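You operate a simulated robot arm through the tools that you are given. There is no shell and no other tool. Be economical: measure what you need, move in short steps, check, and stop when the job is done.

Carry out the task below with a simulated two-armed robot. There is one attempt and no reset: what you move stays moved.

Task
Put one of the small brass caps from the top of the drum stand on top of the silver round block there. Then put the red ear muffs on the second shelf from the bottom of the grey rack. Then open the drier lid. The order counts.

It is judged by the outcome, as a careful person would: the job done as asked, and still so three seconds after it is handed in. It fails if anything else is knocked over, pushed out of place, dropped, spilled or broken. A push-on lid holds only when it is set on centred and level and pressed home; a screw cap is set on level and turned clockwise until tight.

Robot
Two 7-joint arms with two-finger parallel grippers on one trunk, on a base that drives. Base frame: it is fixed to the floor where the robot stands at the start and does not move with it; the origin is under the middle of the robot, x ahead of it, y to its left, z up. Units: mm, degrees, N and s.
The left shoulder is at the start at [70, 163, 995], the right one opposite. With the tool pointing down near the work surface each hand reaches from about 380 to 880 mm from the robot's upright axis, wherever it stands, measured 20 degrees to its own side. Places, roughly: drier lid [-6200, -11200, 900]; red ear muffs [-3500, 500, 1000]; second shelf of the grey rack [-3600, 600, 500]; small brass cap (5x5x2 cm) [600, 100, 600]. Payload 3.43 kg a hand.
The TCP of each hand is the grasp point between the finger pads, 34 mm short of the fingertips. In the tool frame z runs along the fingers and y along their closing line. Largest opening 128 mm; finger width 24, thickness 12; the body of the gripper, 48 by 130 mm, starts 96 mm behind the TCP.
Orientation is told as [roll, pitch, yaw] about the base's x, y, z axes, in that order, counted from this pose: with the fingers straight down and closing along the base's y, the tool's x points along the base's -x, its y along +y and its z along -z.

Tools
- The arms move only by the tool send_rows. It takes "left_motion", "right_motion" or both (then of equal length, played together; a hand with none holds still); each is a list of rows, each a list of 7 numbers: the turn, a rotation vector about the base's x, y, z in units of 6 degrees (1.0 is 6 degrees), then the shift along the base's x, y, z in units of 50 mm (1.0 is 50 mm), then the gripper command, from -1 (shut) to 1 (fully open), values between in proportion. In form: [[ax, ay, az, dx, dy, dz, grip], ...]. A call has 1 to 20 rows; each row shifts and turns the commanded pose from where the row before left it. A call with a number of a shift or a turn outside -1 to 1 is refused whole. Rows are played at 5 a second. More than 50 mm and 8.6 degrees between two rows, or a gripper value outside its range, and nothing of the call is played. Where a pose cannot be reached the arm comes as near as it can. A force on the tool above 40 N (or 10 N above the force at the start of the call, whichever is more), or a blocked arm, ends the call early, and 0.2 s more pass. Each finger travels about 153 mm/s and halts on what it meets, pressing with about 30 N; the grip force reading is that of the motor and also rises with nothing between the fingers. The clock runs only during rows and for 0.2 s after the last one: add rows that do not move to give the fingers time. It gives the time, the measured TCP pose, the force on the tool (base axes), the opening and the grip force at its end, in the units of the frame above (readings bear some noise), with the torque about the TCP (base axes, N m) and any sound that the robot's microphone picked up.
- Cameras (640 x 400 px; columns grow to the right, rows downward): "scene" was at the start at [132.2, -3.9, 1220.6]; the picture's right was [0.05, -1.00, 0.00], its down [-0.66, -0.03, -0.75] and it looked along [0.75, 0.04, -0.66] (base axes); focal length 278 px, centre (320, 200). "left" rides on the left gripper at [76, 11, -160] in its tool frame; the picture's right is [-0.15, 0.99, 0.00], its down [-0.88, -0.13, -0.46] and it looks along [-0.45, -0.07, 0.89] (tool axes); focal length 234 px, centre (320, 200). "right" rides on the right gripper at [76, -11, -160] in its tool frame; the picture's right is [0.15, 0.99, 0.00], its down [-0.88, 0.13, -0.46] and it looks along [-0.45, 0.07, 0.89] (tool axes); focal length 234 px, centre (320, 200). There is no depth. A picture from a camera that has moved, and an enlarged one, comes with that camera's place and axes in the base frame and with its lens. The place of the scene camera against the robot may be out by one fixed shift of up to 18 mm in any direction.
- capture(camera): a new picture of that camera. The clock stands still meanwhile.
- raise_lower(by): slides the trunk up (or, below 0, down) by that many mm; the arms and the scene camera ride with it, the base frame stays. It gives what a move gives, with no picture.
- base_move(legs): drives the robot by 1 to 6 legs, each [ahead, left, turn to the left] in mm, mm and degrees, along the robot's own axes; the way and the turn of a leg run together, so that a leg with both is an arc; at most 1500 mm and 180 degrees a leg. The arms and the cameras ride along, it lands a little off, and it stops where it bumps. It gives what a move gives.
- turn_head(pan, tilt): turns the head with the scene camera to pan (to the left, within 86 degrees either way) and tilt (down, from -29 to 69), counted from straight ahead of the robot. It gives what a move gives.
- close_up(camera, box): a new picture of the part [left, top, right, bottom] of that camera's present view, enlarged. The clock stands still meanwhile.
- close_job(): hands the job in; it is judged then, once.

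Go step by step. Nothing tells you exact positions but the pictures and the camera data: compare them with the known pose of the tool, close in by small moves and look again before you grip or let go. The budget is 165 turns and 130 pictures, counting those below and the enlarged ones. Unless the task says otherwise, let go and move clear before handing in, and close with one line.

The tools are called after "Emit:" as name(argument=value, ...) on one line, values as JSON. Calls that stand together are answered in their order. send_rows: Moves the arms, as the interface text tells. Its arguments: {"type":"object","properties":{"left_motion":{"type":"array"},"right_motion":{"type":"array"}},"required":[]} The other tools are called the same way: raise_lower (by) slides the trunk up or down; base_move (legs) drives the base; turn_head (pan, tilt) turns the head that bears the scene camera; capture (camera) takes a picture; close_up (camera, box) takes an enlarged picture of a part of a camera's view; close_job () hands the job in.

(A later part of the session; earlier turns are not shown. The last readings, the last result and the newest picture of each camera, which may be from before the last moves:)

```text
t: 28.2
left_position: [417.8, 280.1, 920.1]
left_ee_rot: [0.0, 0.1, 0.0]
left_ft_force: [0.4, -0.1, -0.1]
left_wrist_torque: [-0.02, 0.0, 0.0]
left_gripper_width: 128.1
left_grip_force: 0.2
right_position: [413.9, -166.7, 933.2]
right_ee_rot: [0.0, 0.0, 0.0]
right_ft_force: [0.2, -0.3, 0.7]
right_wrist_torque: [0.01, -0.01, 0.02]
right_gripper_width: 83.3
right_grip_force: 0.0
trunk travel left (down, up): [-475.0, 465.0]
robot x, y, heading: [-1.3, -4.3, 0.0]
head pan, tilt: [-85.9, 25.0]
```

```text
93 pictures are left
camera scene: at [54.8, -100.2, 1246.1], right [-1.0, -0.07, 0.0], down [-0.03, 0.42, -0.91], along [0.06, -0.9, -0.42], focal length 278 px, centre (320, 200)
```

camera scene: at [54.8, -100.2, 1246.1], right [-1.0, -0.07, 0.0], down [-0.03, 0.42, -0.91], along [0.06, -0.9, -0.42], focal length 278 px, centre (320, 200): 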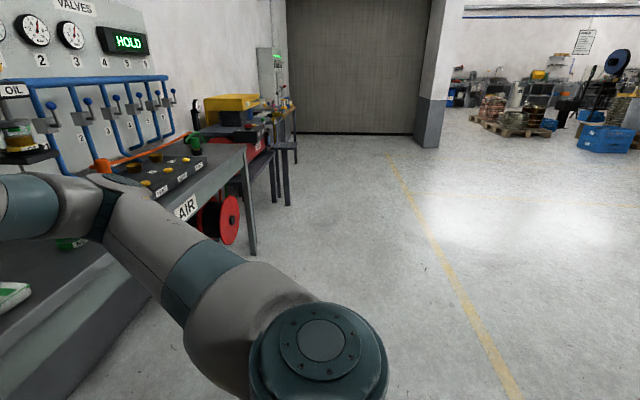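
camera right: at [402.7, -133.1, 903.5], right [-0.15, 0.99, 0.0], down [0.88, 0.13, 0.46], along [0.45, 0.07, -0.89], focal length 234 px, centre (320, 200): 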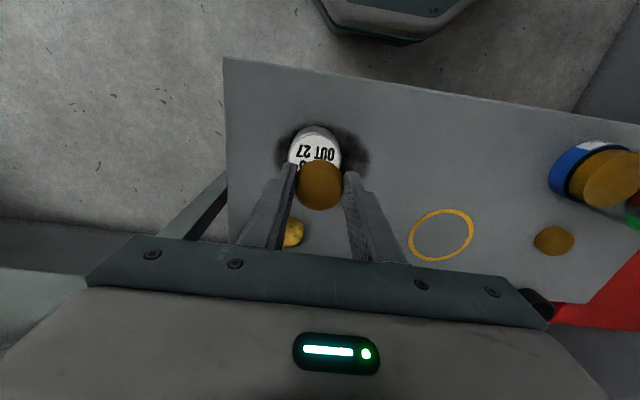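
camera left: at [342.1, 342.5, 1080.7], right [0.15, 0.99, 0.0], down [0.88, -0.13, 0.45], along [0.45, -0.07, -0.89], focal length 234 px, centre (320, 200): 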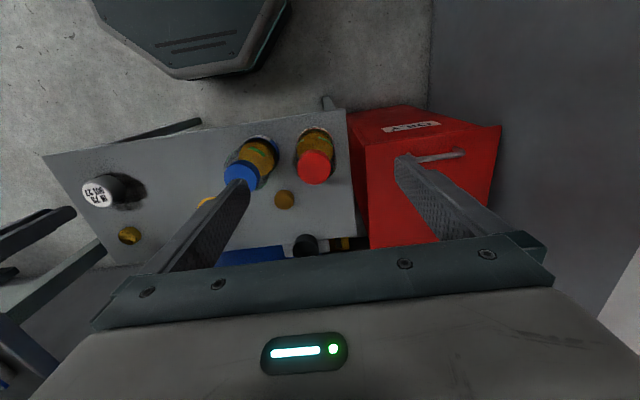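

Stage one is done. The rest of the room lies behind me, so I'll back off a bit and turn right to look along -x.

Emit:
base_move(legs=[[-300, 0, 0], [0, 0, -90]])

Emit:
turn_head(pan=-80, tilt=15)

Emit:
capture(camera="scene")

```text
t: 34.0
left_position: [-14.8, -417.1, 919.1]
left_ee_rot: [0.0, 0.0, -89.5]
left_ft_force: [-0.3, -0.4, -0.4]
left_wrist_torque: [-0.03, 0.0, -0.04]
left_gripper_width: 128.4
left_grip_force: 0.1
right_position: [-463.3, -414.3, 933.4]
right_ee_rot: [0.0, 0.1, -89.6]
right_ft_force: [-1.0, -0.2, -0.7]
right_wrist_torque: [0.01, -0.01, -0.01]
right_gripper_width: 83.0
right_grip_force: 0.0
trunk travel left (down, up): [-475.0, 465.0]
robot x, y, heading: [-295.5, -4.9, -89.8]
head pan, tilt: [-85.9, 25.0]
```

```text
t: 34.7
left_position: [-15.4, -415.9, 920.3]
left_ee_rot: [0.0, 0.0, -89.6]
left_ft_force: [0.5, 0.5, 0.0]
left_wrist_torque: [0.0, -0.03, -0.03]
left_gripper_width: 128.0
left_grip_force: 0.0
right_position: [-463.4, -414.4, 935.0]
right_ee_rot: [0.0, 0.0, -89.6]
right_ft_force: [-0.4, -0.1, 0.2]
right_wrist_torque: [0.0, -0.01, -0.03]
right_gripper_width: 83.2
right_grip_force: 0.1
trunk travel left (down, up): [-475.0, 465.0]
robot x, y, heading: [-297.8, 3.6, -90.0]
head pan, tilt: [-80.0, 15.0]
```

```text
92 pictures are left
camera scene: at [-391.2, -75.6, 1262.3], right [-0.18, 0.98, 0.0], down [0.26, 0.05, -0.97], along [-0.95, -0.17, -0.26], focal length 278 px, centre (320, 200)
```

scene: 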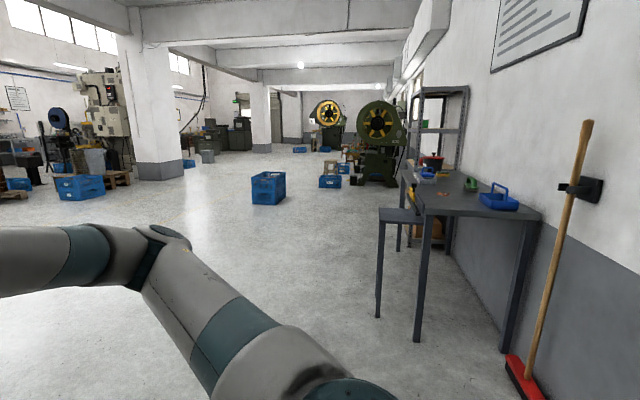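

The bench along the wall, with the grey rack just beyond it, lies ahead. I'll enlarge that part.

Emit:
close_up(camera="scene", box=[370, 70, 550, 270])

```text
2.00 times, centred on (460, 170) of scene
camera zoom: at [-391.2, -75.6, 1262.3], right [-0.18, 0.98, 0.0], down [0.26, 0.05, -0.97], along [-0.95, -0.17, -0.26], focal length 557 px, centre (40, 260)
```

zoom: 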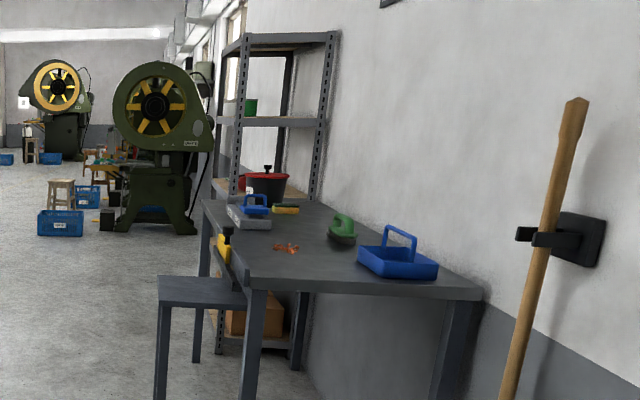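

The rack stands beyond the bench at about x = -3600, and the stool sticks out to y ≈ 20. I'll drive along y ≈ -600 and then look at the rack.

Emit:
base_move(legs=[[0, 0, -90], [0, 600, 0], [1500, 0, 0], [1400, 0, 0]])

Emit:
turn_head(pan=-75, tilt=20)

Emit:
capture(camera="scene")

```text
t: 55.5
left_position: [-3610.9, -832.3, 919.2]
left_ee_rot: [0.0, 0.1, 178.8]
left_ft_force: [-0.7, 1.2, -0.3]
left_wrist_torque: [-0.01, 0.04, -0.02]
left_gripper_width: 128.1
left_grip_force: 0.0
right_position: [-3596.4, -385.8, 934.1]
right_ee_rot: [0.0, -0.1, 178.9]
right_ft_force: [0.0, 0.3, 0.0]
right_wrist_torque: [-0.01, -0.03, 0.01]
right_gripper_width: 83.2
right_grip_force: 0.1
trunk travel left (down, up): [-475.0, 465.0]
robot x, y, heading: [-3185.7, -564.2, 178.6]
head pan, tilt: [-80.0, 15.0]
```

```text
t: 56.2
left_position: [-3611.0, -831.8, 921.4]
left_ee_rot: [0.0, 0.0, 178.8]
left_ft_force: [-0.2, -0.1, -0.3]
left_wrist_torque: [0.0, 0.0, -0.03]
left_gripper_width: 128.1
left_grip_force: 0.1
right_position: [-3595.4, -385.0, 934.1]
right_ee_rot: [-0.1, -0.1, 178.8]
right_ft_force: [-0.5, -0.4, -0.4]
right_wrist_torque: [0.01, 0.0, 0.01]
right_gripper_width: 83.1
right_grip_force: 0.1
trunk travel left (down, up): [-475.0, 465.0]
robot x, y, heading: [-3186.1, -561.9, 178.7]
head pan, tilt: [-75.0, 20.0]
```

```text
90 pictures are left
camera scene: at [-3261.0, -478.7, 1254.2], right [0.97, 0.24, 0.0], down [0.08, -0.33, -0.94], along [-0.22, 0.91, -0.34], focal length 278 px, centre (320, 200)
```

scene: 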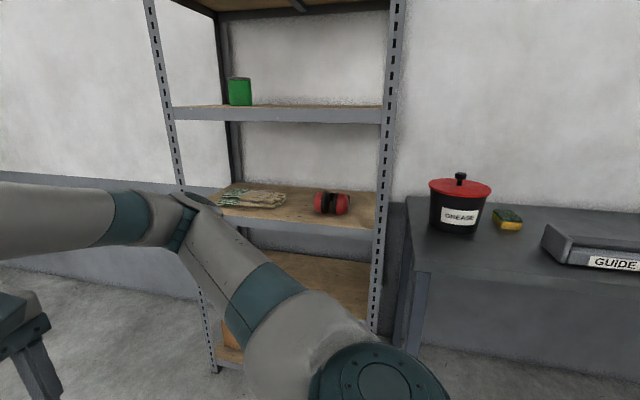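

The red ear muffs sit on the third shelf beside gloves; the second shelf looks empty. I'll move in front of the rack and face it, with the muffs on the right-hand side.

Emit:
base_move(legs=[[420, 0, 0], [0, 0, -88.7]])

Emit:
turn_head(pan=-5, tilt=25)

Emit:
capture(camera="scene")

Emit:
close_up(camera="scene", box=[280, 120, 460, 260])

```text
t: 62.6
left_position: [-3880.7, -128.9, 920.9]
left_ee_rot: [-0.1, 0.1, 89.2]
left_ft_force: [1.2, -0.2, -1.3]
left_wrist_torque: [-0.02, 0.02, -0.02]
left_gripper_width: 127.8
left_grip_force: 0.1
right_position: [-3433.6, -142.4, 934.3]
right_ee_rot: [0.0, 0.0, 89.1]
right_ft_force: [0.2, 0.3, -0.1]
right_wrist_torque: [0.0, 0.02, 0.01]
right_gripper_width: 83.1
right_grip_force: 0.0
trunk travel left (down, up): [-475.0, 465.0]
robot x, y, heading: [-3607.2, -554.0, 89.3]
head pan, tilt: [-75.0, 20.0]
```

```text
t: 64.0
left_position: [-3881.4, -130.9, 920.7]
left_ee_rot: [0.1, -0.1, 89.2]
left_ft_force: [0.6, -0.3, -0.3]
left_wrist_torque: [0.01, 0.0, 0.01]
left_gripper_width: 127.9
left_grip_force: 0.1
right_position: [-3432.2, -141.4, 932.6]
right_ee_rot: [0.0, -0.1, 89.1]
right_ft_force: [-0.1, -0.4, 0.3]
right_wrist_torque: [0.0, -0.04, 0.02]
right_gripper_width: 83.4
right_grip_force: 0.1
trunk travel left (down, up): [-475.0, 465.0]
robot x, y, heading: [-3608.3, -554.4, 89.1]
head pan, tilt: [-5.0, 25.0]
```

```text
89 pictures are left
camera scene: at [-3599.4, -418.6, 1246.1], right [0.99, -0.1, 0.0], down [-0.04, -0.42, -0.91], along [0.09, 0.9, -0.42], focal length 278 px, centre (320, 200)
```

scene: 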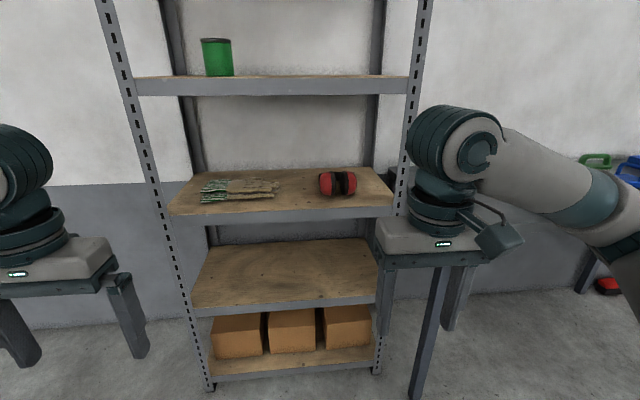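

```text
2.86 times, centred on (370, 190) of scene
camera zoom: at [-3599.4, -418.6, 1246.1], right [0.99, -0.1, 0.0], down [-0.04, -0.42, -0.91], along [0.09, 0.9, -0.42], focal length 795 px, centre (177, 229)
```

zoom: 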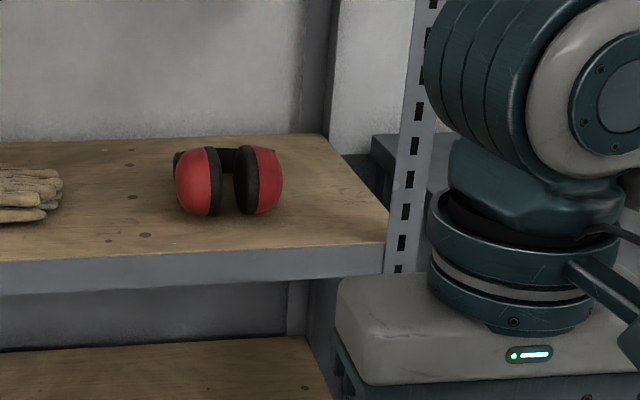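

The muffs are at about (-3445, 476, 885): two upright cups on the third shelf (top about 845). I'll drive 330 mm closer, then tilt the right hand forward to view them from its wrist camera.

Emit:
base_move(legs=[[330, 0, 0]])

Emit:
send_rows(right_motion=[[0.97, 0, 0, 0, 0, 0.4, 0.3], [0.97, 0, 0, 0, 0, 0.4, 0.3], [0.97, 0, 0, 0, 0, 0.4, 0.3], [0.97, 0, 0, 0, 0, 0.4, 0.3], [0.97, 0, 0, 0, 0, 0.4, 0.3], [0.97, 0, 0, 0, 0, 0.4, 0.3], [0, 0, 0, 0, 0, 0, 1]])

Emit:
capture(camera="right")

Emit:
capture(camera="scene")

```text
t: 66.1
left_position: [-3877.7, 197.9, 920.1]
left_ee_rot: [0.0, 0.1, 89.3]
left_ft_force: [0.2, -0.1, -0.2]
left_wrist_torque: [-0.01, 0.02, 0.02]
left_gripper_width: 127.7
left_grip_force: 0.2
right_position: [-3430.7, 185.8, 934.4]
right_ee_rot: [0.1, 0.0, 89.4]
right_ft_force: [-0.6, 0.5, -0.1]
right_wrist_torque: [0.0, 0.01, -0.01]
right_gripper_width: 83.3
right_grip_force: 0.1
trunk travel left (down, up): [-475.0, 465.0]
robot x, y, heading: [-3605.6, -224.6, 88.8]
head pan, tilt: [-5.0, 25.0]
```

```text
t: 67.7
left_position: [-3876.5, 196.2, 919.9]
left_ee_rot: [0.0, 0.1, 89.3]
left_ft_force: [0.4, 0.3, -0.2]
left_wrist_torque: [-0.01, -0.02, 0.02]
left_gripper_width: 127.7
left_grip_force: 0.0
right_position: [-3430.2, 186.5, 1053.2]
right_ee_rot: [0.5, -35.0, 89.1]
right_ft_force: [0.6, 0.5, 0.2]
right_wrist_torque: [-0.01, 0.01, -0.04]
right_gripper_width: 128.1
right_grip_force: 0.1
trunk travel left (down, up): [-475.0, 465.0]
robot x, y, heading: [-3603.1, -223.8, 89.1]
head pan, tilt: [-5.0, 25.0]
```

```text
87 pictures are left
camera right: at [-3421.3, 32.4, 1142.4], right [-0.99, -0.11, -0.08], down [-0.12, 0.46, 0.88], along [-0.06, 0.88, -0.47], focal length 234 px, centre (320, 200)
```

right: 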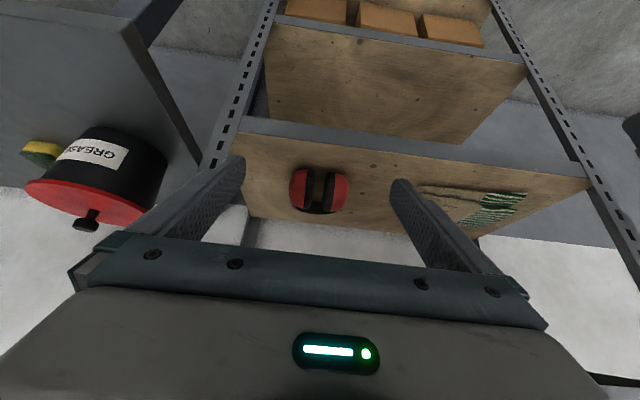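

```text
86 pictures are left
camera scene: at [-3595.2, -91.1, 1246.0], right [0.99, -0.1, 0.0], down [-0.04, -0.42, -0.91], along [0.09, 0.9, -0.42], focal length 278 px, centre (320, 200)
```

scene: 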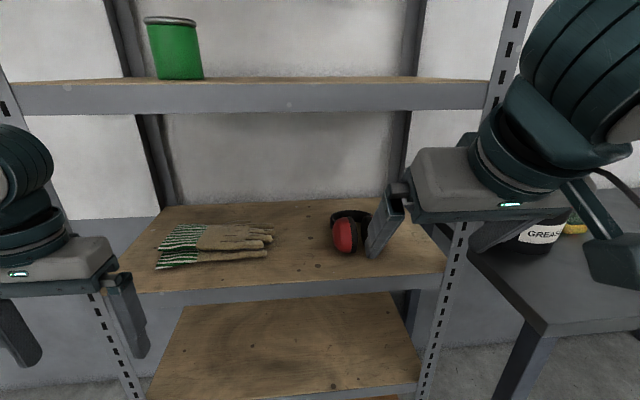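

I'll enlarge the muffs in the wrist view.

Emit:
close_up(camera="right", box=[270, 145, 370, 225])

Emit:
close_up(camera="scene", box=[310, 190, 410, 270])

```text
5.00 times, centred on (320, 185) of right
camera zoom: at [-3421.3, 32.4, 1142.4], right [-0.99, -0.11, -0.08], down [-0.12, 0.46, 0.88], along [-0.06, 0.88, -0.47], focal length 1171 px, centre (320, 275)
```

zoom: 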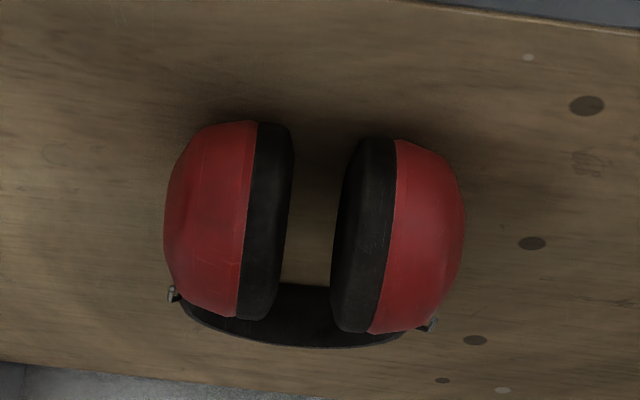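

```text
5.00 times, centred on (360, 230) of scene
camera zoom: at [-3595.2, -91.1, 1246.0], right [0.99, -0.1, 0.0], down [-0.04, -0.42, -0.91], along [0.09, 0.9, -0.42], focal length 1392 px, centre (120, 50)
```

zoom: 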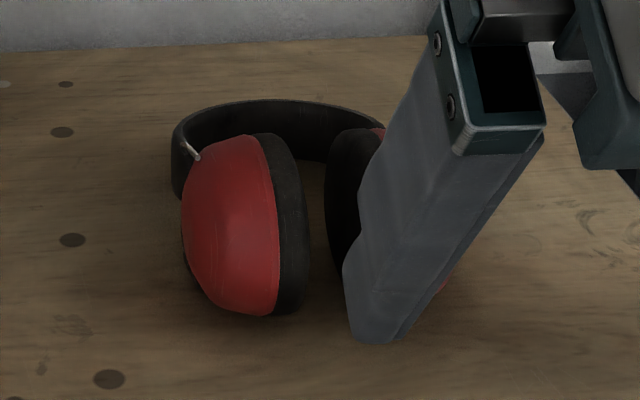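

The cups are 131 mm over all, with a gap of about 22 mm between the cushions. I can take the robot's-left (-x) cup across its thickness, with one finger in the gap. I'll move to a pre-grasp point 100 mm back along the tool.

Emit:
send_rows(right_motion=[[0, 0, 0, -0.18, 0.72, -0.25, 0.5], [0, 0, 0, -0.18, 0.72, -0.25, 0.2], [0, 0, 0, -0.18, 0.72, -0.25, 0.1], [0, 0, 0, -0.18, 0.72, -0.25, 0.1], [0, 0, 0, -0.18, 0.72, -0.25, 0.1], [0, 0, 0, -0.16, 0.72, -0.25, 0.1], [0, 0, 0, 0, 0, 0, 0.1]])

Emit:
capture(camera="right")

Emit:
close_up(camera="scene", box=[290, 120, 450, 260])

```text
t: 69.3
left_position: [-3877.7, 196.7, 920.4]
left_ee_rot: [0.0, 0.0, 89.2]
left_ft_force: [-0.2, -1.3, 0.5]
left_wrist_torque: [-0.01, 0.04, 0.02]
left_gripper_width: 128.3
left_grip_force: 0.1
right_position: [-3483.7, 402.0, 980.9]
right_ee_rot: [0.5, -35.0, 89.1]
right_ft_force: [1.1, 0.0, 0.0]
right_wrist_torque: [0.0, 0.0, -0.02]
right_gripper_width: 70.2
right_grip_force: 0.1
trunk travel left (down, up): [-475.0, 465.0]
robot x, y, heading: [-3602.3, -226.8, 89.3]
head pan, tilt: [-5.0, 25.0]
```

```text
83 pictures are left
camera right: at [-3474.5, 248.0, 1068.4], right [-0.99, -0.11, -0.08], down [-0.12, 0.46, 0.88], along [-0.06, 0.88, -0.47], focal length 234 px, centre (320, 200)
```

right: 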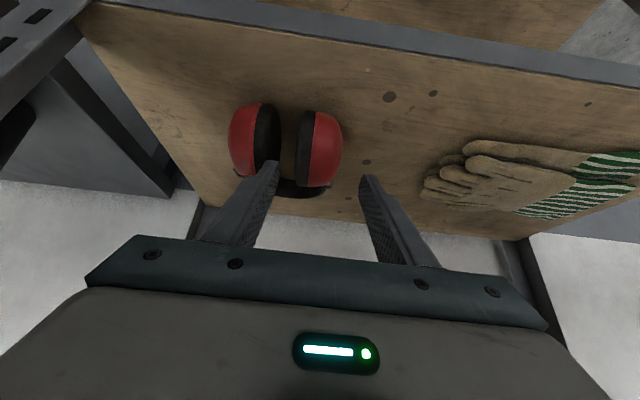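

```text
2.86 times, centred on (370, 190) of scene
camera zoom: at [-3595.2, -92.3, 1246.2], right [0.99, -0.1, 0.0], down [-0.04, -0.42, -0.91], along [0.09, 0.9, -0.42], focal length 795 px, centre (177, 229)
```

zoom: 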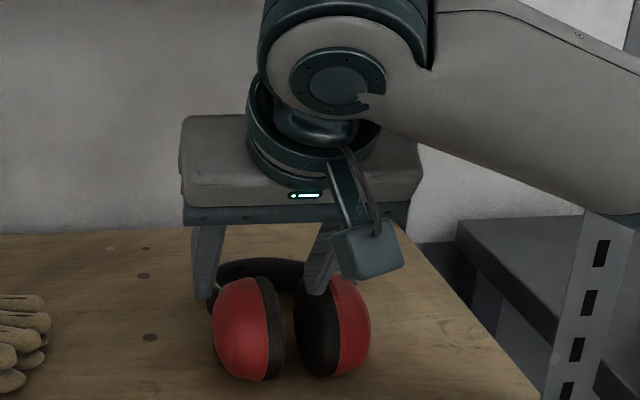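

The cup centre is at about (-3483, 450, 895), about 48 mm thick, and the gap is centred near x = -3448. I'll narrow to 60 mm and go in along the tool, stopping part way to check.

Emit:
send_rows(right_motion=[[0, 0, 0, 0, 0, 0, -0.06], [0, 0, 0, 0, 0.3, -0.5, -0.06], [0, 0, 0, 0, 0.2, -0.4, -0.06], [0, 0, 0, 0, 0, 0, -0.06]])

Emit:
close_up(camera="right", box=[220, 80, 420, 220])

Emit:
close_up(camera="scene", box=[310, 180, 430, 270])

```text
t: 70.3
left_position: [-3877.5, 196.7, 920.1]
left_ee_rot: [0.0, 0.0, 89.3]
left_ft_force: [0.3, 0.4, 0.2]
left_wrist_torque: [0.05, 0.01, 0.05]
left_gripper_width: 128.0
left_grip_force: 0.2
right_position: [-3484.0, 426.4, 934.7]
right_ee_rot: [0.3, -34.9, 89.2]
right_ft_force: [-0.5, 0.3, -0.2]
right_wrist_torque: [-0.01, 0.01, 0.01]
right_gripper_width: 60.0
right_grip_force: 0.1
trunk travel left (down, up): [-475.0, 465.0]
robot x, y, heading: [-3605.2, -225.4, 89.3]
head pan, tilt: [-5.0, 25.0]
```

```text
2.86 times, centred on (320, 150) of right
camera zoom: at [-3474.9, 273.6, 1022.7], right [-0.99, -0.11, -0.08], down [-0.12, 0.46, 0.88], along [-0.06, 0.88, -0.47], focal length 669 px, centre (320, 343)
```

zoom: 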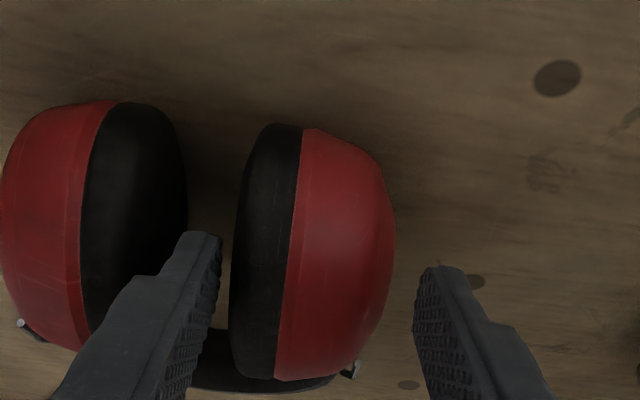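

```text
4.44 times, centred on (370, 225) of scene
camera zoom: at [-3595.5, -91.5, 1246.1], right [0.99, -0.1, 0.0], down [-0.04, -0.42, -0.91], along [0.09, 0.9, -0.42], focal length 1237 px, centre (98, 89)
```

zoom: 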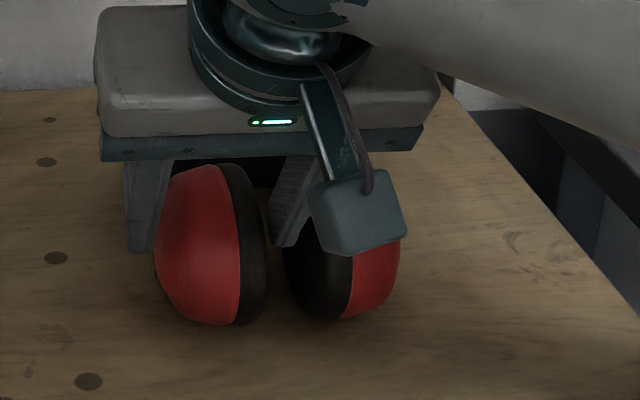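

The fingers straddle the cup with little slack. I'll narrow slightly to 56 mm and go in the rest of the way.

Emit:
send_rows(right_motion=[[0, 0, 0, -0.02, 0, 0, -0.125], [0, 0, 0, 0, 0.14, -0.2, -0.125], [0, 0, 0, 0, 0.14, -0.2, -0.125], [0, 0, 0, 0, 0.12, -0.2, -0.125], [0, 0, 0, 0, 0, 0, -0.125]])

Emit:
close_up(camera="right", box=[220, 80, 420, 220])

Emit:
close_up(camera="scene", box=[310, 180, 430, 270])

```text
t: 71.5
left_position: [-3878.0, 195.6, 921.2]
left_ee_rot: [0.0, 0.0, 89.3]
left_ft_force: [-0.2, 0.8, 0.1]
left_wrist_torque: [0.0, 0.03, 0.01]
left_gripper_width: 127.9
left_grip_force: 0.1
right_position: [-3484.2, 446.8, 902.5]
right_ee_rot: [0.3, -34.9, 89.1]
right_ft_force: [0.8, -1.0, -0.5]
right_wrist_torque: [-0.02, 0.0, -0.02]
right_gripper_width: 56.3
right_grip_force: 0.1
trunk travel left (down, up): [-475.0, 465.0]
robot x, y, heading: [-3599.9, -227.7, 89.4]
head pan, tilt: [-5.0, 25.0]
```

```text
2.86 times, centred on (320, 150) of right
camera zoom: at [-3475.3, 293.6, 992.3], right [-0.99, -0.11, -0.08], down [-0.12, 0.46, 0.88], along [-0.06, 0.88, -0.47], focal length 669 px, centre (320, 343)
```

zoom: 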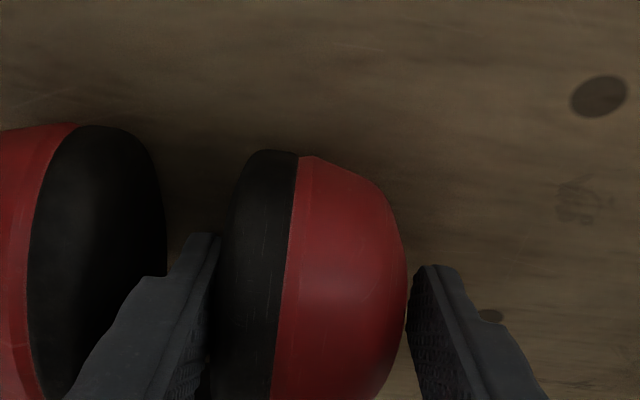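

```text
4.44 times, centred on (370, 225) of scene
camera zoom: at [-3595.5, -91.8, 1246.1], right [0.99, -0.1, 0.0], down [-0.04, -0.42, -0.91], along [0.09, 0.9, -0.42], focal length 1237 px, centre (98, 89)
```

zoom: 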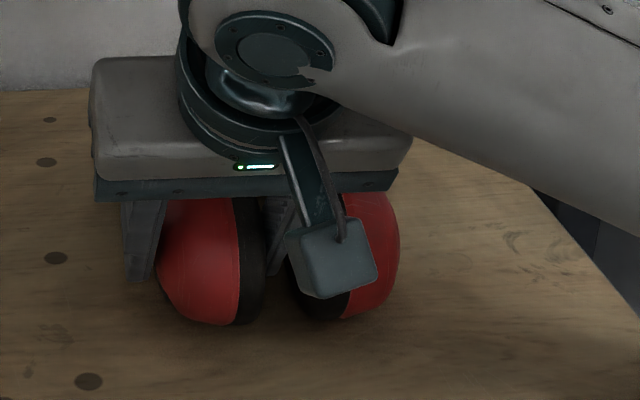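

No contact so far. I'll go 10 mm lower for more hold, then close.

Emit:
send_rows(right_motion=[[0, 0, 0, 0, 0, -0.2, -0.125], [0, 0, 0, 0, 0, 0, -0.2], [0, 0, 0, 0, 0, 0, -0.3], [0, 0, 0, 0, 0, 0, -0.6], [0, 0, 0, 0, 0, 0, -1], [0, 0, 0, 0, 0, 0, -1], [0, 0, 0, 0, 0, 0, -1]])

Emit:
close_up(camera="right", box=[220, 80, 420, 220])

```text
t: 73.1
left_position: [-3877.6, 196.4, 920.1]
left_ee_rot: [0.1, 0.0, 89.2]
left_ft_force: [-1.2, 0.1, -0.8]
left_wrist_torque: [-0.01, 0.0, 0.01]
left_gripper_width: 127.9
left_grip_force: 0.1
right_position: [-3484.4, 446.8, 894.3]
right_ee_rot: [0.3, -34.9, 89.1]
right_ft_force: [1.3, -0.3, 0.3]
right_wrist_torque: [0.04, -0.18, 0.0]
right_gripper_width: 50.5
right_grip_force: 29.6
trunk travel left (down, up): [-475.0, 465.0]
robot x, y, heading: [-3601.2, -224.0, 89.0]
head pan, tilt: [-5.0, 25.0]
```

```text
2.86 times, centred on (320, 150) of right
camera zoom: at [-3475.3, 293.4, 982.6], right [-0.99, -0.11, -0.08], down [-0.12, 0.46, 0.88], along [-0.06, 0.88, -0.47], focal length 669 px, centre (320, 343)
```

zoom: 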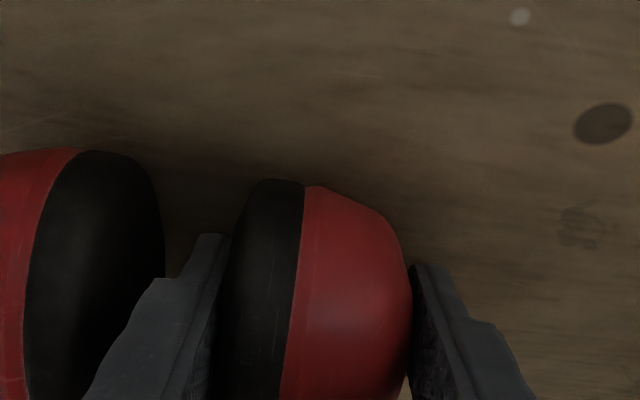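

Gripped at 50 mm. I'll lift slowly and check that the muffs come along.

Emit:
send_rows(right_motion=[[0, 0, 0, 0, 0, 0.05, -1], [0, 0, 0, 0, 0, 0.1, -1], [0, 0, 0, 0, 0, 0.2, -1], [0, 0, 0, 0, 0, 0.2, -1], [0, 0, 0, 0, 0, 0.2, -1], [0, 0, 0, 0, -0.1, 0.1, -1], [0, 0, 0, 0, 0, 0, -1]])

Emit:
capture(camera="right")

Emit:
capture(camera="scene")

```text
t: 74.7
left_position: [-3877.3, 195.5, 920.9]
left_ee_rot: [0.0, 0.0, 89.3]
left_ft_force: [0.3, -0.9, 0.1]
left_wrist_torque: [-0.01, 0.02, -0.02]
left_gripper_width: 128.0
left_grip_force: 0.0
right_position: [-3484.3, 442.0, 936.0]
right_ee_rot: [0.4, -34.8, 89.2]
right_ft_force: [-0.3, 0.3, -2.2]
right_wrist_torque: [-0.04, 0.04, -0.02]
right_gripper_width: 50.5
right_grip_force: 29.7
trunk travel left (down, up): [-475.0, 465.0]
robot x, y, heading: [-3604.8, -225.5, 89.4]
head pan, tilt: [-5.0, 25.0]
```

```text
76 pictures are left
camera right: at [-3475.6, 288.0, 1025.2], right [-0.99, -0.11, -0.08], down [-0.12, 0.46, 0.88], along [-0.06, 0.88, -0.47], focal length 234 px, centre (320, 200)
```

right: 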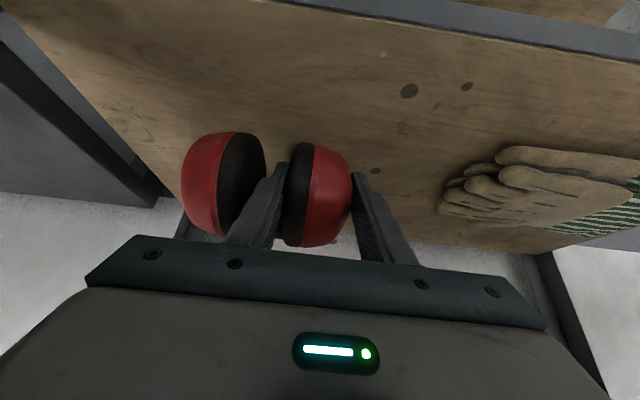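

```text
75 pictures are left
camera scene: at [-3595.3, -91.2, 1246.0], right [0.99, -0.1, 0.0], down [-0.04, -0.42, -0.91], along [0.09, 0.9, -0.42], focal length 278 px, centre (320, 200)
```

scene: 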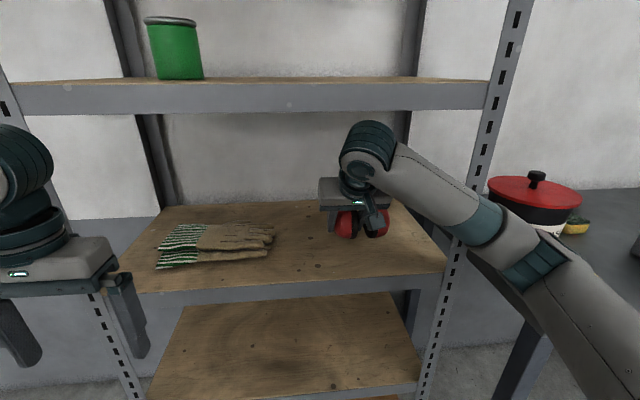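

The muffs are held. I'll lift a little more and back the base straight out of the rack.

Emit:
send_rows(right_motion=[[0, 0, 0, 0, -0.2, 0.3, -1], [0, 0, 0, 0, -0.4, 0.3, -1], [0, 0, 0, 0, -0.4, 0.0, -1], [0, 0, 0, 0, 0, 0, -1]])

Emit:
base_move(legs=[[-330, 0, 0]])

Emit:
capture(camera="scene")

Emit:
capture(camera="left")

```text
t: 75.7
left_position: [-3876.9, 196.4, 919.9]
left_ee_rot: [0.0, 0.0, 89.3]
left_ft_force: [0.3, 0.3, 0.7]
left_wrist_torque: [0.02, 0.0, 0.0]
left_gripper_width: 128.0
left_grip_force: 0.1
right_position: [-3483.9, 391.6, 966.3]
right_ee_rot: [0.5, -34.9, 89.2]
right_ft_force: [-0.6, 0.2, -3.0]
right_wrist_torque: [-0.07, 0.08, -0.01]
right_gripper_width: 50.5
right_grip_force: 30.2
trunk travel left (down, up): [-475.0, 465.0]
robot x, y, heading: [-3604.9, -225.9, 89.3]
head pan, tilt: [-5.0, 25.0]
```

```text
t: 77.9
left_position: [-3882.1, -133.1, 920.3]
left_ee_rot: [-0.1, 0.0, 89.3]
left_ft_force: [0.6, 0.0, -0.4]
left_wrist_torque: [0.01, 0.02, 0.01]
left_gripper_width: 128.1
left_grip_force: 0.1
right_position: [-3487.4, 60.8, 966.2]
right_ee_rot: [0.3, -34.9, 89.0]
right_ft_force: [0.5, 0.9, -2.8]
right_wrist_torque: [-0.06, 0.05, 0.02]
right_gripper_width: 50.6
right_grip_force: 30.3
trunk travel left (down, up): [-475.0, 465.0]
robot x, y, heading: [-3608.7, -553.2, 89.2]
head pan, tilt: [-5.0, 25.0]
```

```text
74 pictures are left
camera scene: at [-3599.4, -421.3, 1246.1], right [0.99, -0.1, 0.0], down [-0.04, -0.42, -0.91], along [0.09, 0.9, -0.42], focal length 278 px, centre (320, 200)
```

scene: 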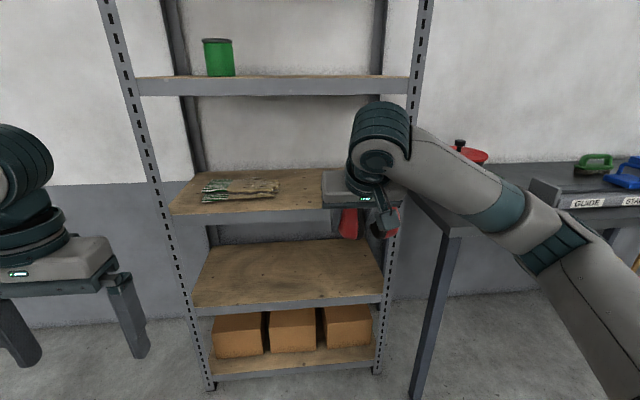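

```text
73 pictures are left
camera left: at [-3894.2, -208.6, 1080.8], right [-0.99, 0.16, 0.0], down [0.14, 0.88, 0.46], along [0.07, 0.45, -0.89], focal length 234 px, centre (320, 200)
```

left: 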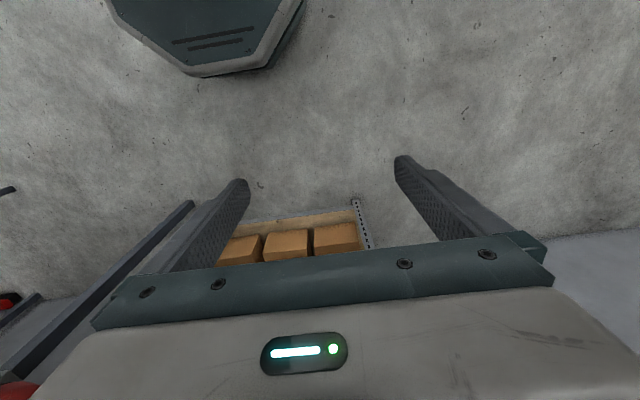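

The muffs are clear of the rack. I'll lower the trunk towards the second shelf (top about 470) and shift left for bench clearance.

Emit:
raise_lower(by=-415)

Emit:
base_move(legs=[[0, 90, 0]])

Emit:
capture(camera="scene")

Emit:
capture(camera="right")

```text
refused: -415 is not a number from -400 to 400
```

```text
t: 79.0
left_position: [-3970.7, -130.9, 918.6]
left_ee_rot: [0.0, -0.1, 89.3]
left_ft_force: [-0.7, 0.4, 0.4]
left_wrist_torque: [-0.01, -0.03, 0.01]
left_gripper_width: 127.8
left_grip_force: 0.1
right_position: [-3577.4, 62.8, 967.4]
right_ee_rot: [0.4, -34.9, 89.1]
right_ft_force: [-0.2, 0.7, -1.3]
right_wrist_torque: [-0.05, 0.01, -0.02]
right_gripper_width: 50.6
right_grip_force: 29.9
trunk travel left (down, up): [-475.0, 465.0]
robot x, y, heading: [-3697.1, -553.0, 89.3]
head pan, tilt: [-5.0, 25.0]
```

```text
72 pictures are left
camera scene: at [-3689.2, -419.3, 1246.0], right [0.99, -0.1, 0.0], down [-0.04, -0.42, -0.91], along [0.09, 0.9, -0.42], focal length 278 px, centre (320, 200)
```

scene: 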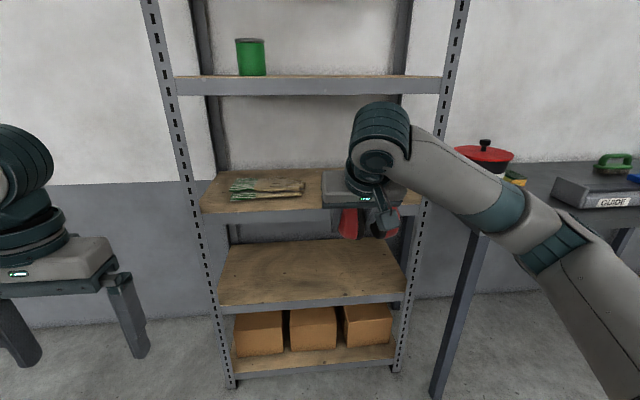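

```text
71 pictures are left
camera right: at [-3568.8, -90.1, 1055.2], right [-0.99, -0.11, -0.08], down [-0.12, 0.46, 0.88], along [-0.06, 0.88, -0.47], focal length 234 px, centre (320, 200)
```

right: 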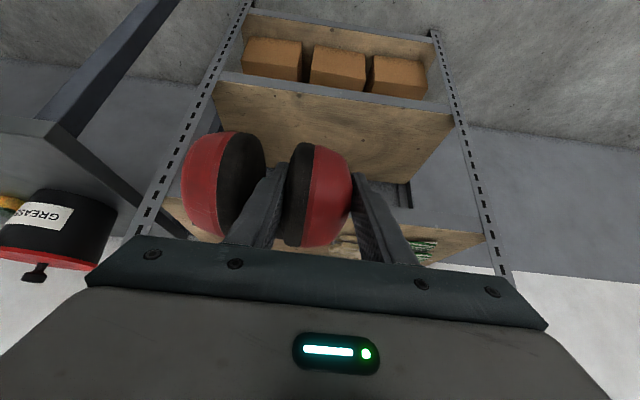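

One trunk step is limited to 400 mm, so I'll lower by that and look.

Emit:
raise_lower(by=-400)

Emit:
capture(camera="scene")

Emit:
capture(camera="right")

```text
t: 82.8
left_position: [-3970.1, -131.8, 521.0]
left_ee_rot: [0.0, 0.0, 89.2]
left_ft_force: [0.1, -0.6, 0.3]
left_wrist_torque: [0.02, 0.01, 0.04]
left_gripper_width: 127.9
left_grip_force: 0.1
right_position: [-3577.4, 63.0, 567.0]
right_ee_rot: [0.4, -34.9, 89.1]
right_ft_force: [-0.1, -0.3, -1.7]
right_wrist_torque: [-0.05, 0.1, 0.0]
right_gripper_width: 50.4
right_grip_force: 29.7
trunk travel left (down, up): [-75.0, 865.0]
robot x, y, heading: [-3693.7, -551.4, 89.3]
head pan, tilt: [-5.0, 25.0]
```

```text
70 pictures are left
camera scene: at [-3688.0, -419.5, 846.1], right [0.99, -0.1, 0.0], down [-0.04, -0.42, -0.91], along [0.09, 0.9, -0.42], focal length 278 px, centre (320, 200)
```

scene: 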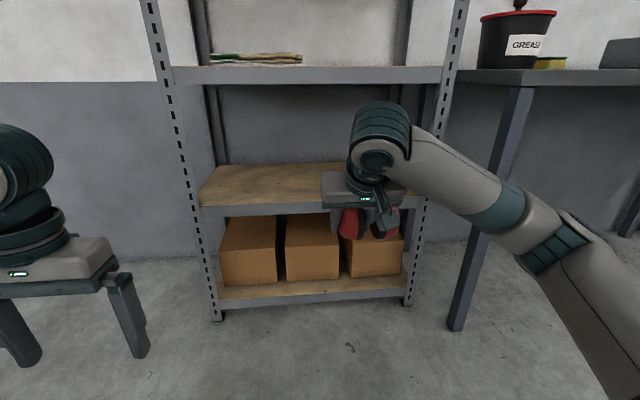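

```text
69 pictures are left
camera right: at [-3567.9, -90.4, 655.1], right [-0.99, -0.11, -0.08], down [-0.12, 0.46, 0.88], along [-0.06, 0.88, -0.47], focal length 234 px, centre (320, 200)
```

right: 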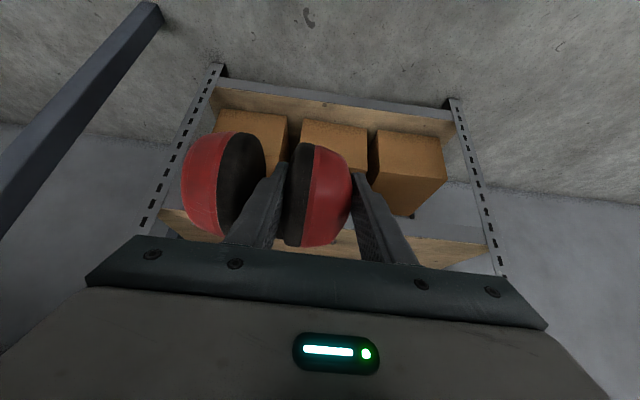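

The second shelf top is at about 475, and the cup bottoms are at about 523. I'll drive ahead so that the muffs come over the shelf.

Emit:
base_move(legs=[[370, 0, 0]])

Emit:
capture(camera="scene")

Emit:
capture(camera="right")

```text
t: 85.2
left_position: [-3962.9, 242.7, 519.6]
left_ee_rot: [0.0, 0.1, 89.2]
left_ft_force: [0.3, 0.1, 0.1]
left_wrist_torque: [-0.02, -0.01, 0.04]
left_gripper_width: 127.9
left_grip_force: 0.0
right_position: [-3569.7, 436.1, 566.4]
right_ee_rot: [0.4, -34.8, 88.9]
right_ft_force: [-0.3, 1.6, -1.9]
right_wrist_torque: [-0.08, 0.12, 0.0]
right_gripper_width: 50.6
right_grip_force: 29.8
trunk travel left (down, up): [-75.0, 865.0]
robot x, y, heading: [-3689.0, -180.8, 89.2]
head pan, tilt: [-5.0, 25.0]
```

```text
68 pictures are left
camera scene: at [-3682.3, -47.1, 846.0], right [0.99, -0.1, 0.0], down [-0.04, -0.42, -0.91], along [0.09, 0.9, -0.42], focal length 278 px, centre (320, 200)
```

scene: 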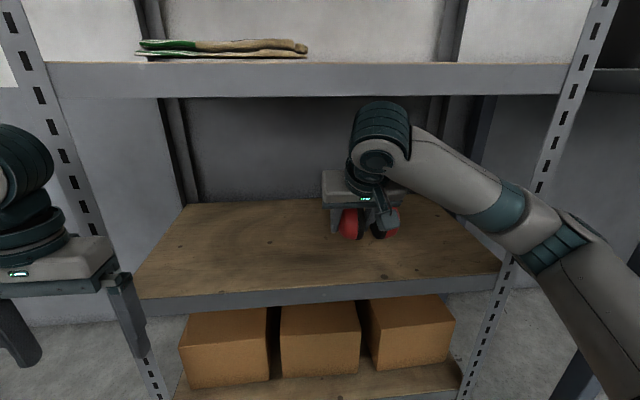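

```text
67 pictures are left
camera right: at [-3561.3, 281.7, 655.0], right [-0.99, -0.11, -0.08], down [-0.12, 0.46, 0.88], along [-0.06, 0.88, -0.47], focal length 234 px, centre (320, 200)
```

right: 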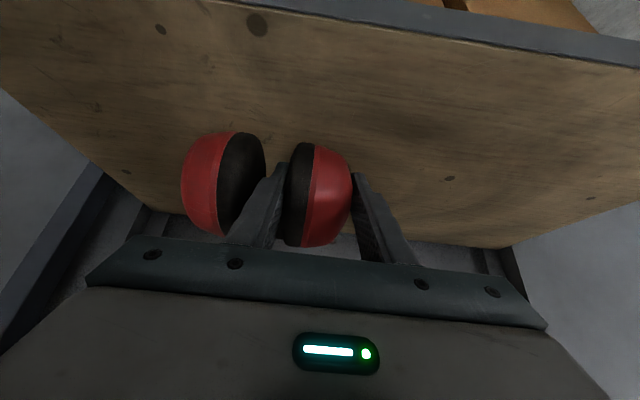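

The muffs are over the second shelf. I'll lower gently until they touch.

Emit:
send_rows(right_motion=[[0, 0, 0, 0, 0, -0.3, -1], [0, 0, 0, 0, 0, -0.3, -1], [0, 0, 0, 0, 0, -0.1, -1], [0, 0, 0, 0, 0, 0, -1]])

Emit:
close_up(camera="scene", box=[300, 150, 440, 250])

Emit:
capture(camera="right")

```text
t: 86.2
left_position: [-3964.0, 241.1, 519.0]
left_ee_rot: [0.0, 0.0, 89.1]
left_ft_force: [-0.5, 0.5, -0.5]
left_wrist_torque: [-0.02, 0.0, 0.01]
left_gripper_width: 128.2
left_grip_force: 0.0
right_position: [-3569.3, 435.3, 530.9]
right_ee_rot: [0.3, -34.9, 89.0]
right_ft_force: [0.6, -0.8, -1.9]
right_wrist_torque: [-0.05, 0.1, -0.01]
right_gripper_width: 50.4
right_grip_force: 30.5
trunk travel left (down, up): [-75.0, 865.0]
robot x, y, heading: [-3690.0, -179.1, 89.1]
head pan, tilt: [-5.0, 25.0]
```

```text
4.00 times, centred on (370, 200) of scene
camera zoom: at [-3682.3, -47.1, 846.0], right [0.99, -0.1, 0.0], down [-0.04, -0.42, -0.91], along [0.09, 0.9, -0.42], focal length 1114 px, centre (120, 200)
```

zoom: 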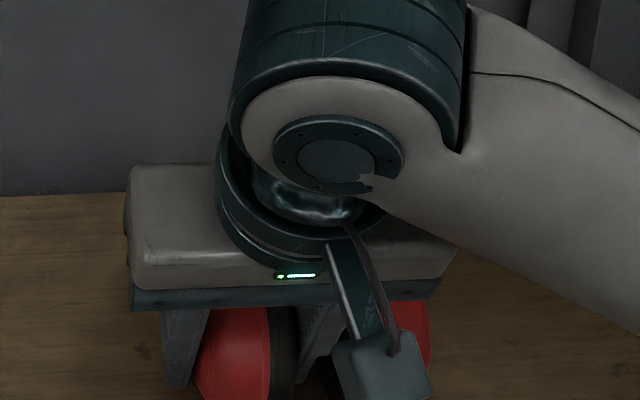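

```text
65 pictures are left
camera right: at [-3561.0, 281.6, 620.1], right [-0.99, -0.11, -0.08], down [-0.12, 0.46, 0.88], along [-0.06, 0.88, -0.47], focal length 234 px, centre (320, 200)
```

right: 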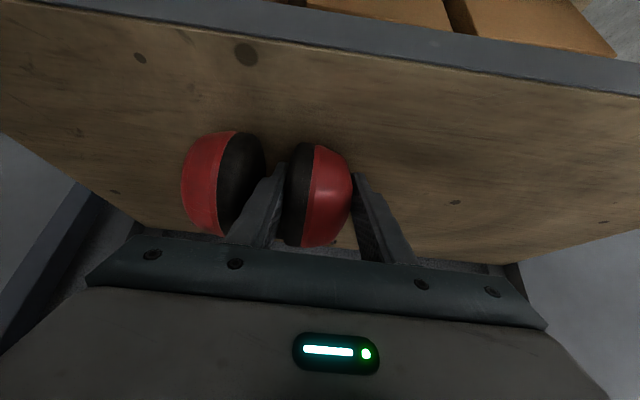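

Emit:
send_rows(right_motion=[[0, 0, 0, 0, 0, -0.08, -1], [0, 0, 0, 0, 0, -0.06, -1], [0, 0, 0, 0, 0, -0.06, -1], [0, 0, 0, 0, 0, 0, -1]])

```text
t: 87.2
left_position: [-3963.9, 241.1, 520.3]
left_ee_rot: [0.0, -0.1, 89.0]
left_ft_force: [0.2, 0.8, 0.3]
left_wrist_torque: [-0.04, 0.02, 0.0]
left_gripper_width: 127.8
left_grip_force: 0.0
right_position: [-3569.0, 434.8, 521.7]
right_ee_rot: [0.4, -34.9, 89.0]
right_ft_force: [0.4, 0.0, -1.6]
right_wrist_torque: [-0.08, 0.08, 0.01]
right_gripper_width: 50.5
right_grip_force: 30.5
trunk travel left (down, up): [-75.0, 865.0]
robot x, y, heading: [-3691.3, -181.7, 89.0]
head pan, tilt: [-5.0, 25.0]
```

No contact yet; I'll go further in small steps.

Emit:
send_rows(right_motion=[[0, 0, 0, 0, 0, -0.05, -1], [0, 0, 0, 0, 0, -0.05, -1], [0, 0, 0, 0, 0, -0.05, -1], [0, 0, 0, 0, 0, 0, -1]])

Emit:
capture(camera="right")

```text
t: 88.2
left_position: [-3962.8, 240.8, 520.4]
left_ee_rot: [0.0, -0.1, 89.0]
left_ft_force: [0.4, -0.6, 0.1]
left_wrist_torque: [0.04, 0.02, 0.0]
left_gripper_width: 128.0
left_grip_force: 0.0
right_position: [-3570.0, 435.3, 516.5]
right_ee_rot: [0.4, -35.1, 89.0]
right_ft_force: [-0.3, 0.6, 21.1]
right_wrist_torque: [0.57, -0.79, 0.04]
right_gripper_width: 50.3
right_grip_force: 30.3
trunk travel left (down, up): [-75.0, 865.0]
robot x, y, heading: [-3684.1, -181.7, 89.2]
head pan, tilt: [-5.0, 25.0]
```

```text
64 pictures are left
camera right: at [-3561.6, 280.7, 604.1], right [-0.99, -0.11, -0.08], down [-0.12, 0.46, 0.88], along [-0.06, 0.88, -0.47], focal length 234 px, centre (320, 200)
```

right: 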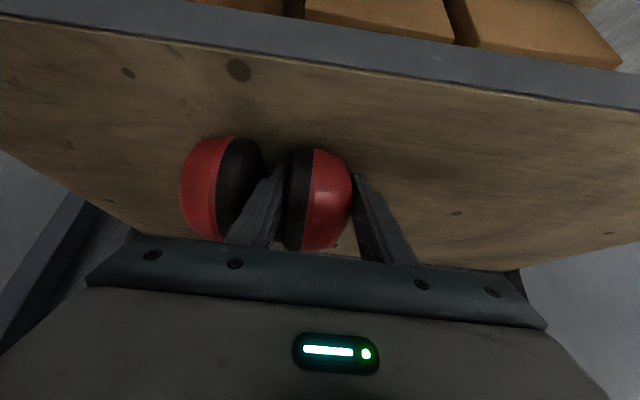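

The muffs are on the shelf. I'll ease off, open just enough (60 mm) and withdraw along the tool.

Emit:
send_rows(right_motion=[[0, 0, 0, 0, 0, 0.06, -1], [0, 0, 0, 0, 0, 0, -0.18], [0, 0, 0, 0, 0, 0, -0.14], [0, 0, 0, 0, 0, 0, -0.11], [0, 0, 0, 0, 0, 0, -0.11]])

Emit:
capture(camera="right")

```text
t: 89.4
left_position: [-3963.6, 243.1, 519.8]
left_ee_rot: [0.0, 0.0, 89.1]
left_ft_force: [-0.1, 0.1, 0.6]
left_wrist_torque: [0.04, -0.01, -0.01]
left_gripper_width: 128.1
left_grip_force: 0.1
right_position: [-3569.7, 436.3, 517.3]
right_ee_rot: [0.3, -34.9, 89.0]
right_ft_force: [0.0, -0.1, 0.2]
right_wrist_torque: [0.0, -0.02, -0.03]
right_gripper_width: 56.9
right_grip_force: 0.2
trunk travel left (down, up): [-75.0, 865.0]
robot x, y, heading: [-3690.5, -181.3, 89.3]
head pan, tilt: [-5.0, 25.0]
```

```text
63 pictures are left
camera right: at [-3561.5, 281.5, 605.3], right [-0.99, -0.11, -0.08], down [-0.12, 0.46, 0.88], along [-0.06, 0.88, -0.47], focal length 234 px, centre (320, 200)
```

right: 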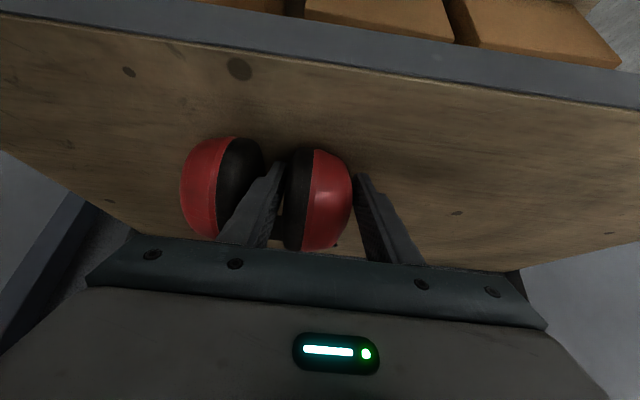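

Emit:
send_rows(right_motion=[[0, 0, 0, 0, -0.11, 0.16, -0.11], [0, 0, 0, 0, -0.28, 0.41, -0.11], [0, 0, 0, 0, -0.28, 0.41, -0.11], [0, 0, 0, 0, -0.4, 0.41, -0.11], [0, 0, 0, 0, -0.5, 0.3, -0.11], [0, 0, 0, 0, 0, 0, -0.11]])

Emit:
capture(camera="right")

Emit:
capture(camera="scene")

```text
t: 90.8
left_position: [-3963.5, 241.1, 518.8]
left_ee_rot: [0.0, 0.0, 89.1]
left_ft_force: [-0.1, 0.2, -0.3]
left_wrist_torque: [0.0, -0.04, 0.0]
left_gripper_width: 128.0
left_grip_force: 0.1
right_position: [-3570.4, 357.4, 602.0]
right_ee_rot: [0.4, -35.0, 89.1]
right_ft_force: [0.7, 0.1, 0.0]
right_wrist_torque: [0.01, 0.0, 0.01]
right_gripper_width: 57.0
right_grip_force: 0.1
trunk travel left (down, up): [-75.0, 865.0]
robot x, y, heading: [-3689.5, -179.0, 89.3]
head pan, tilt: [-5.0, 25.0]
```

```text
62 pictures are left
camera right: at [-3561.1, 203.1, 690.8], right [-0.99, -0.11, -0.08], down [-0.12, 0.46, 0.88], along [-0.06, 0.88, -0.47], focal length 234 px, centre (320, 200)
```

right: 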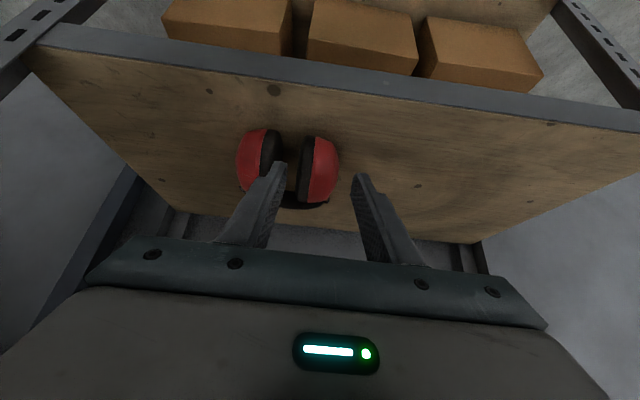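

```text
61 pictures are left
camera scene: at [-3682.4, -47.3, 846.1], right [0.99, -0.1, 0.0], down [-0.04, -0.42, -0.91], along [0.09, 0.9, -0.42], focal length 278 px, centre (320, 200)
```

scene: 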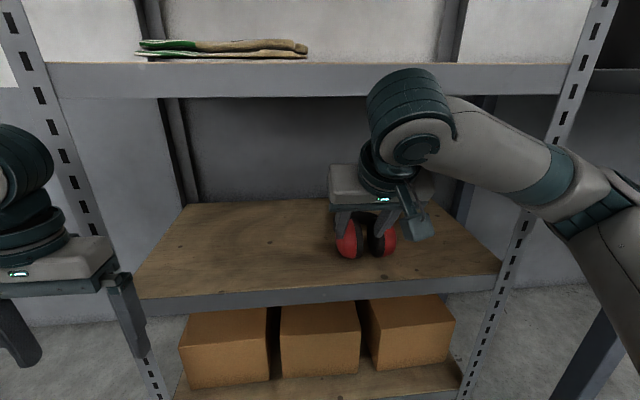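

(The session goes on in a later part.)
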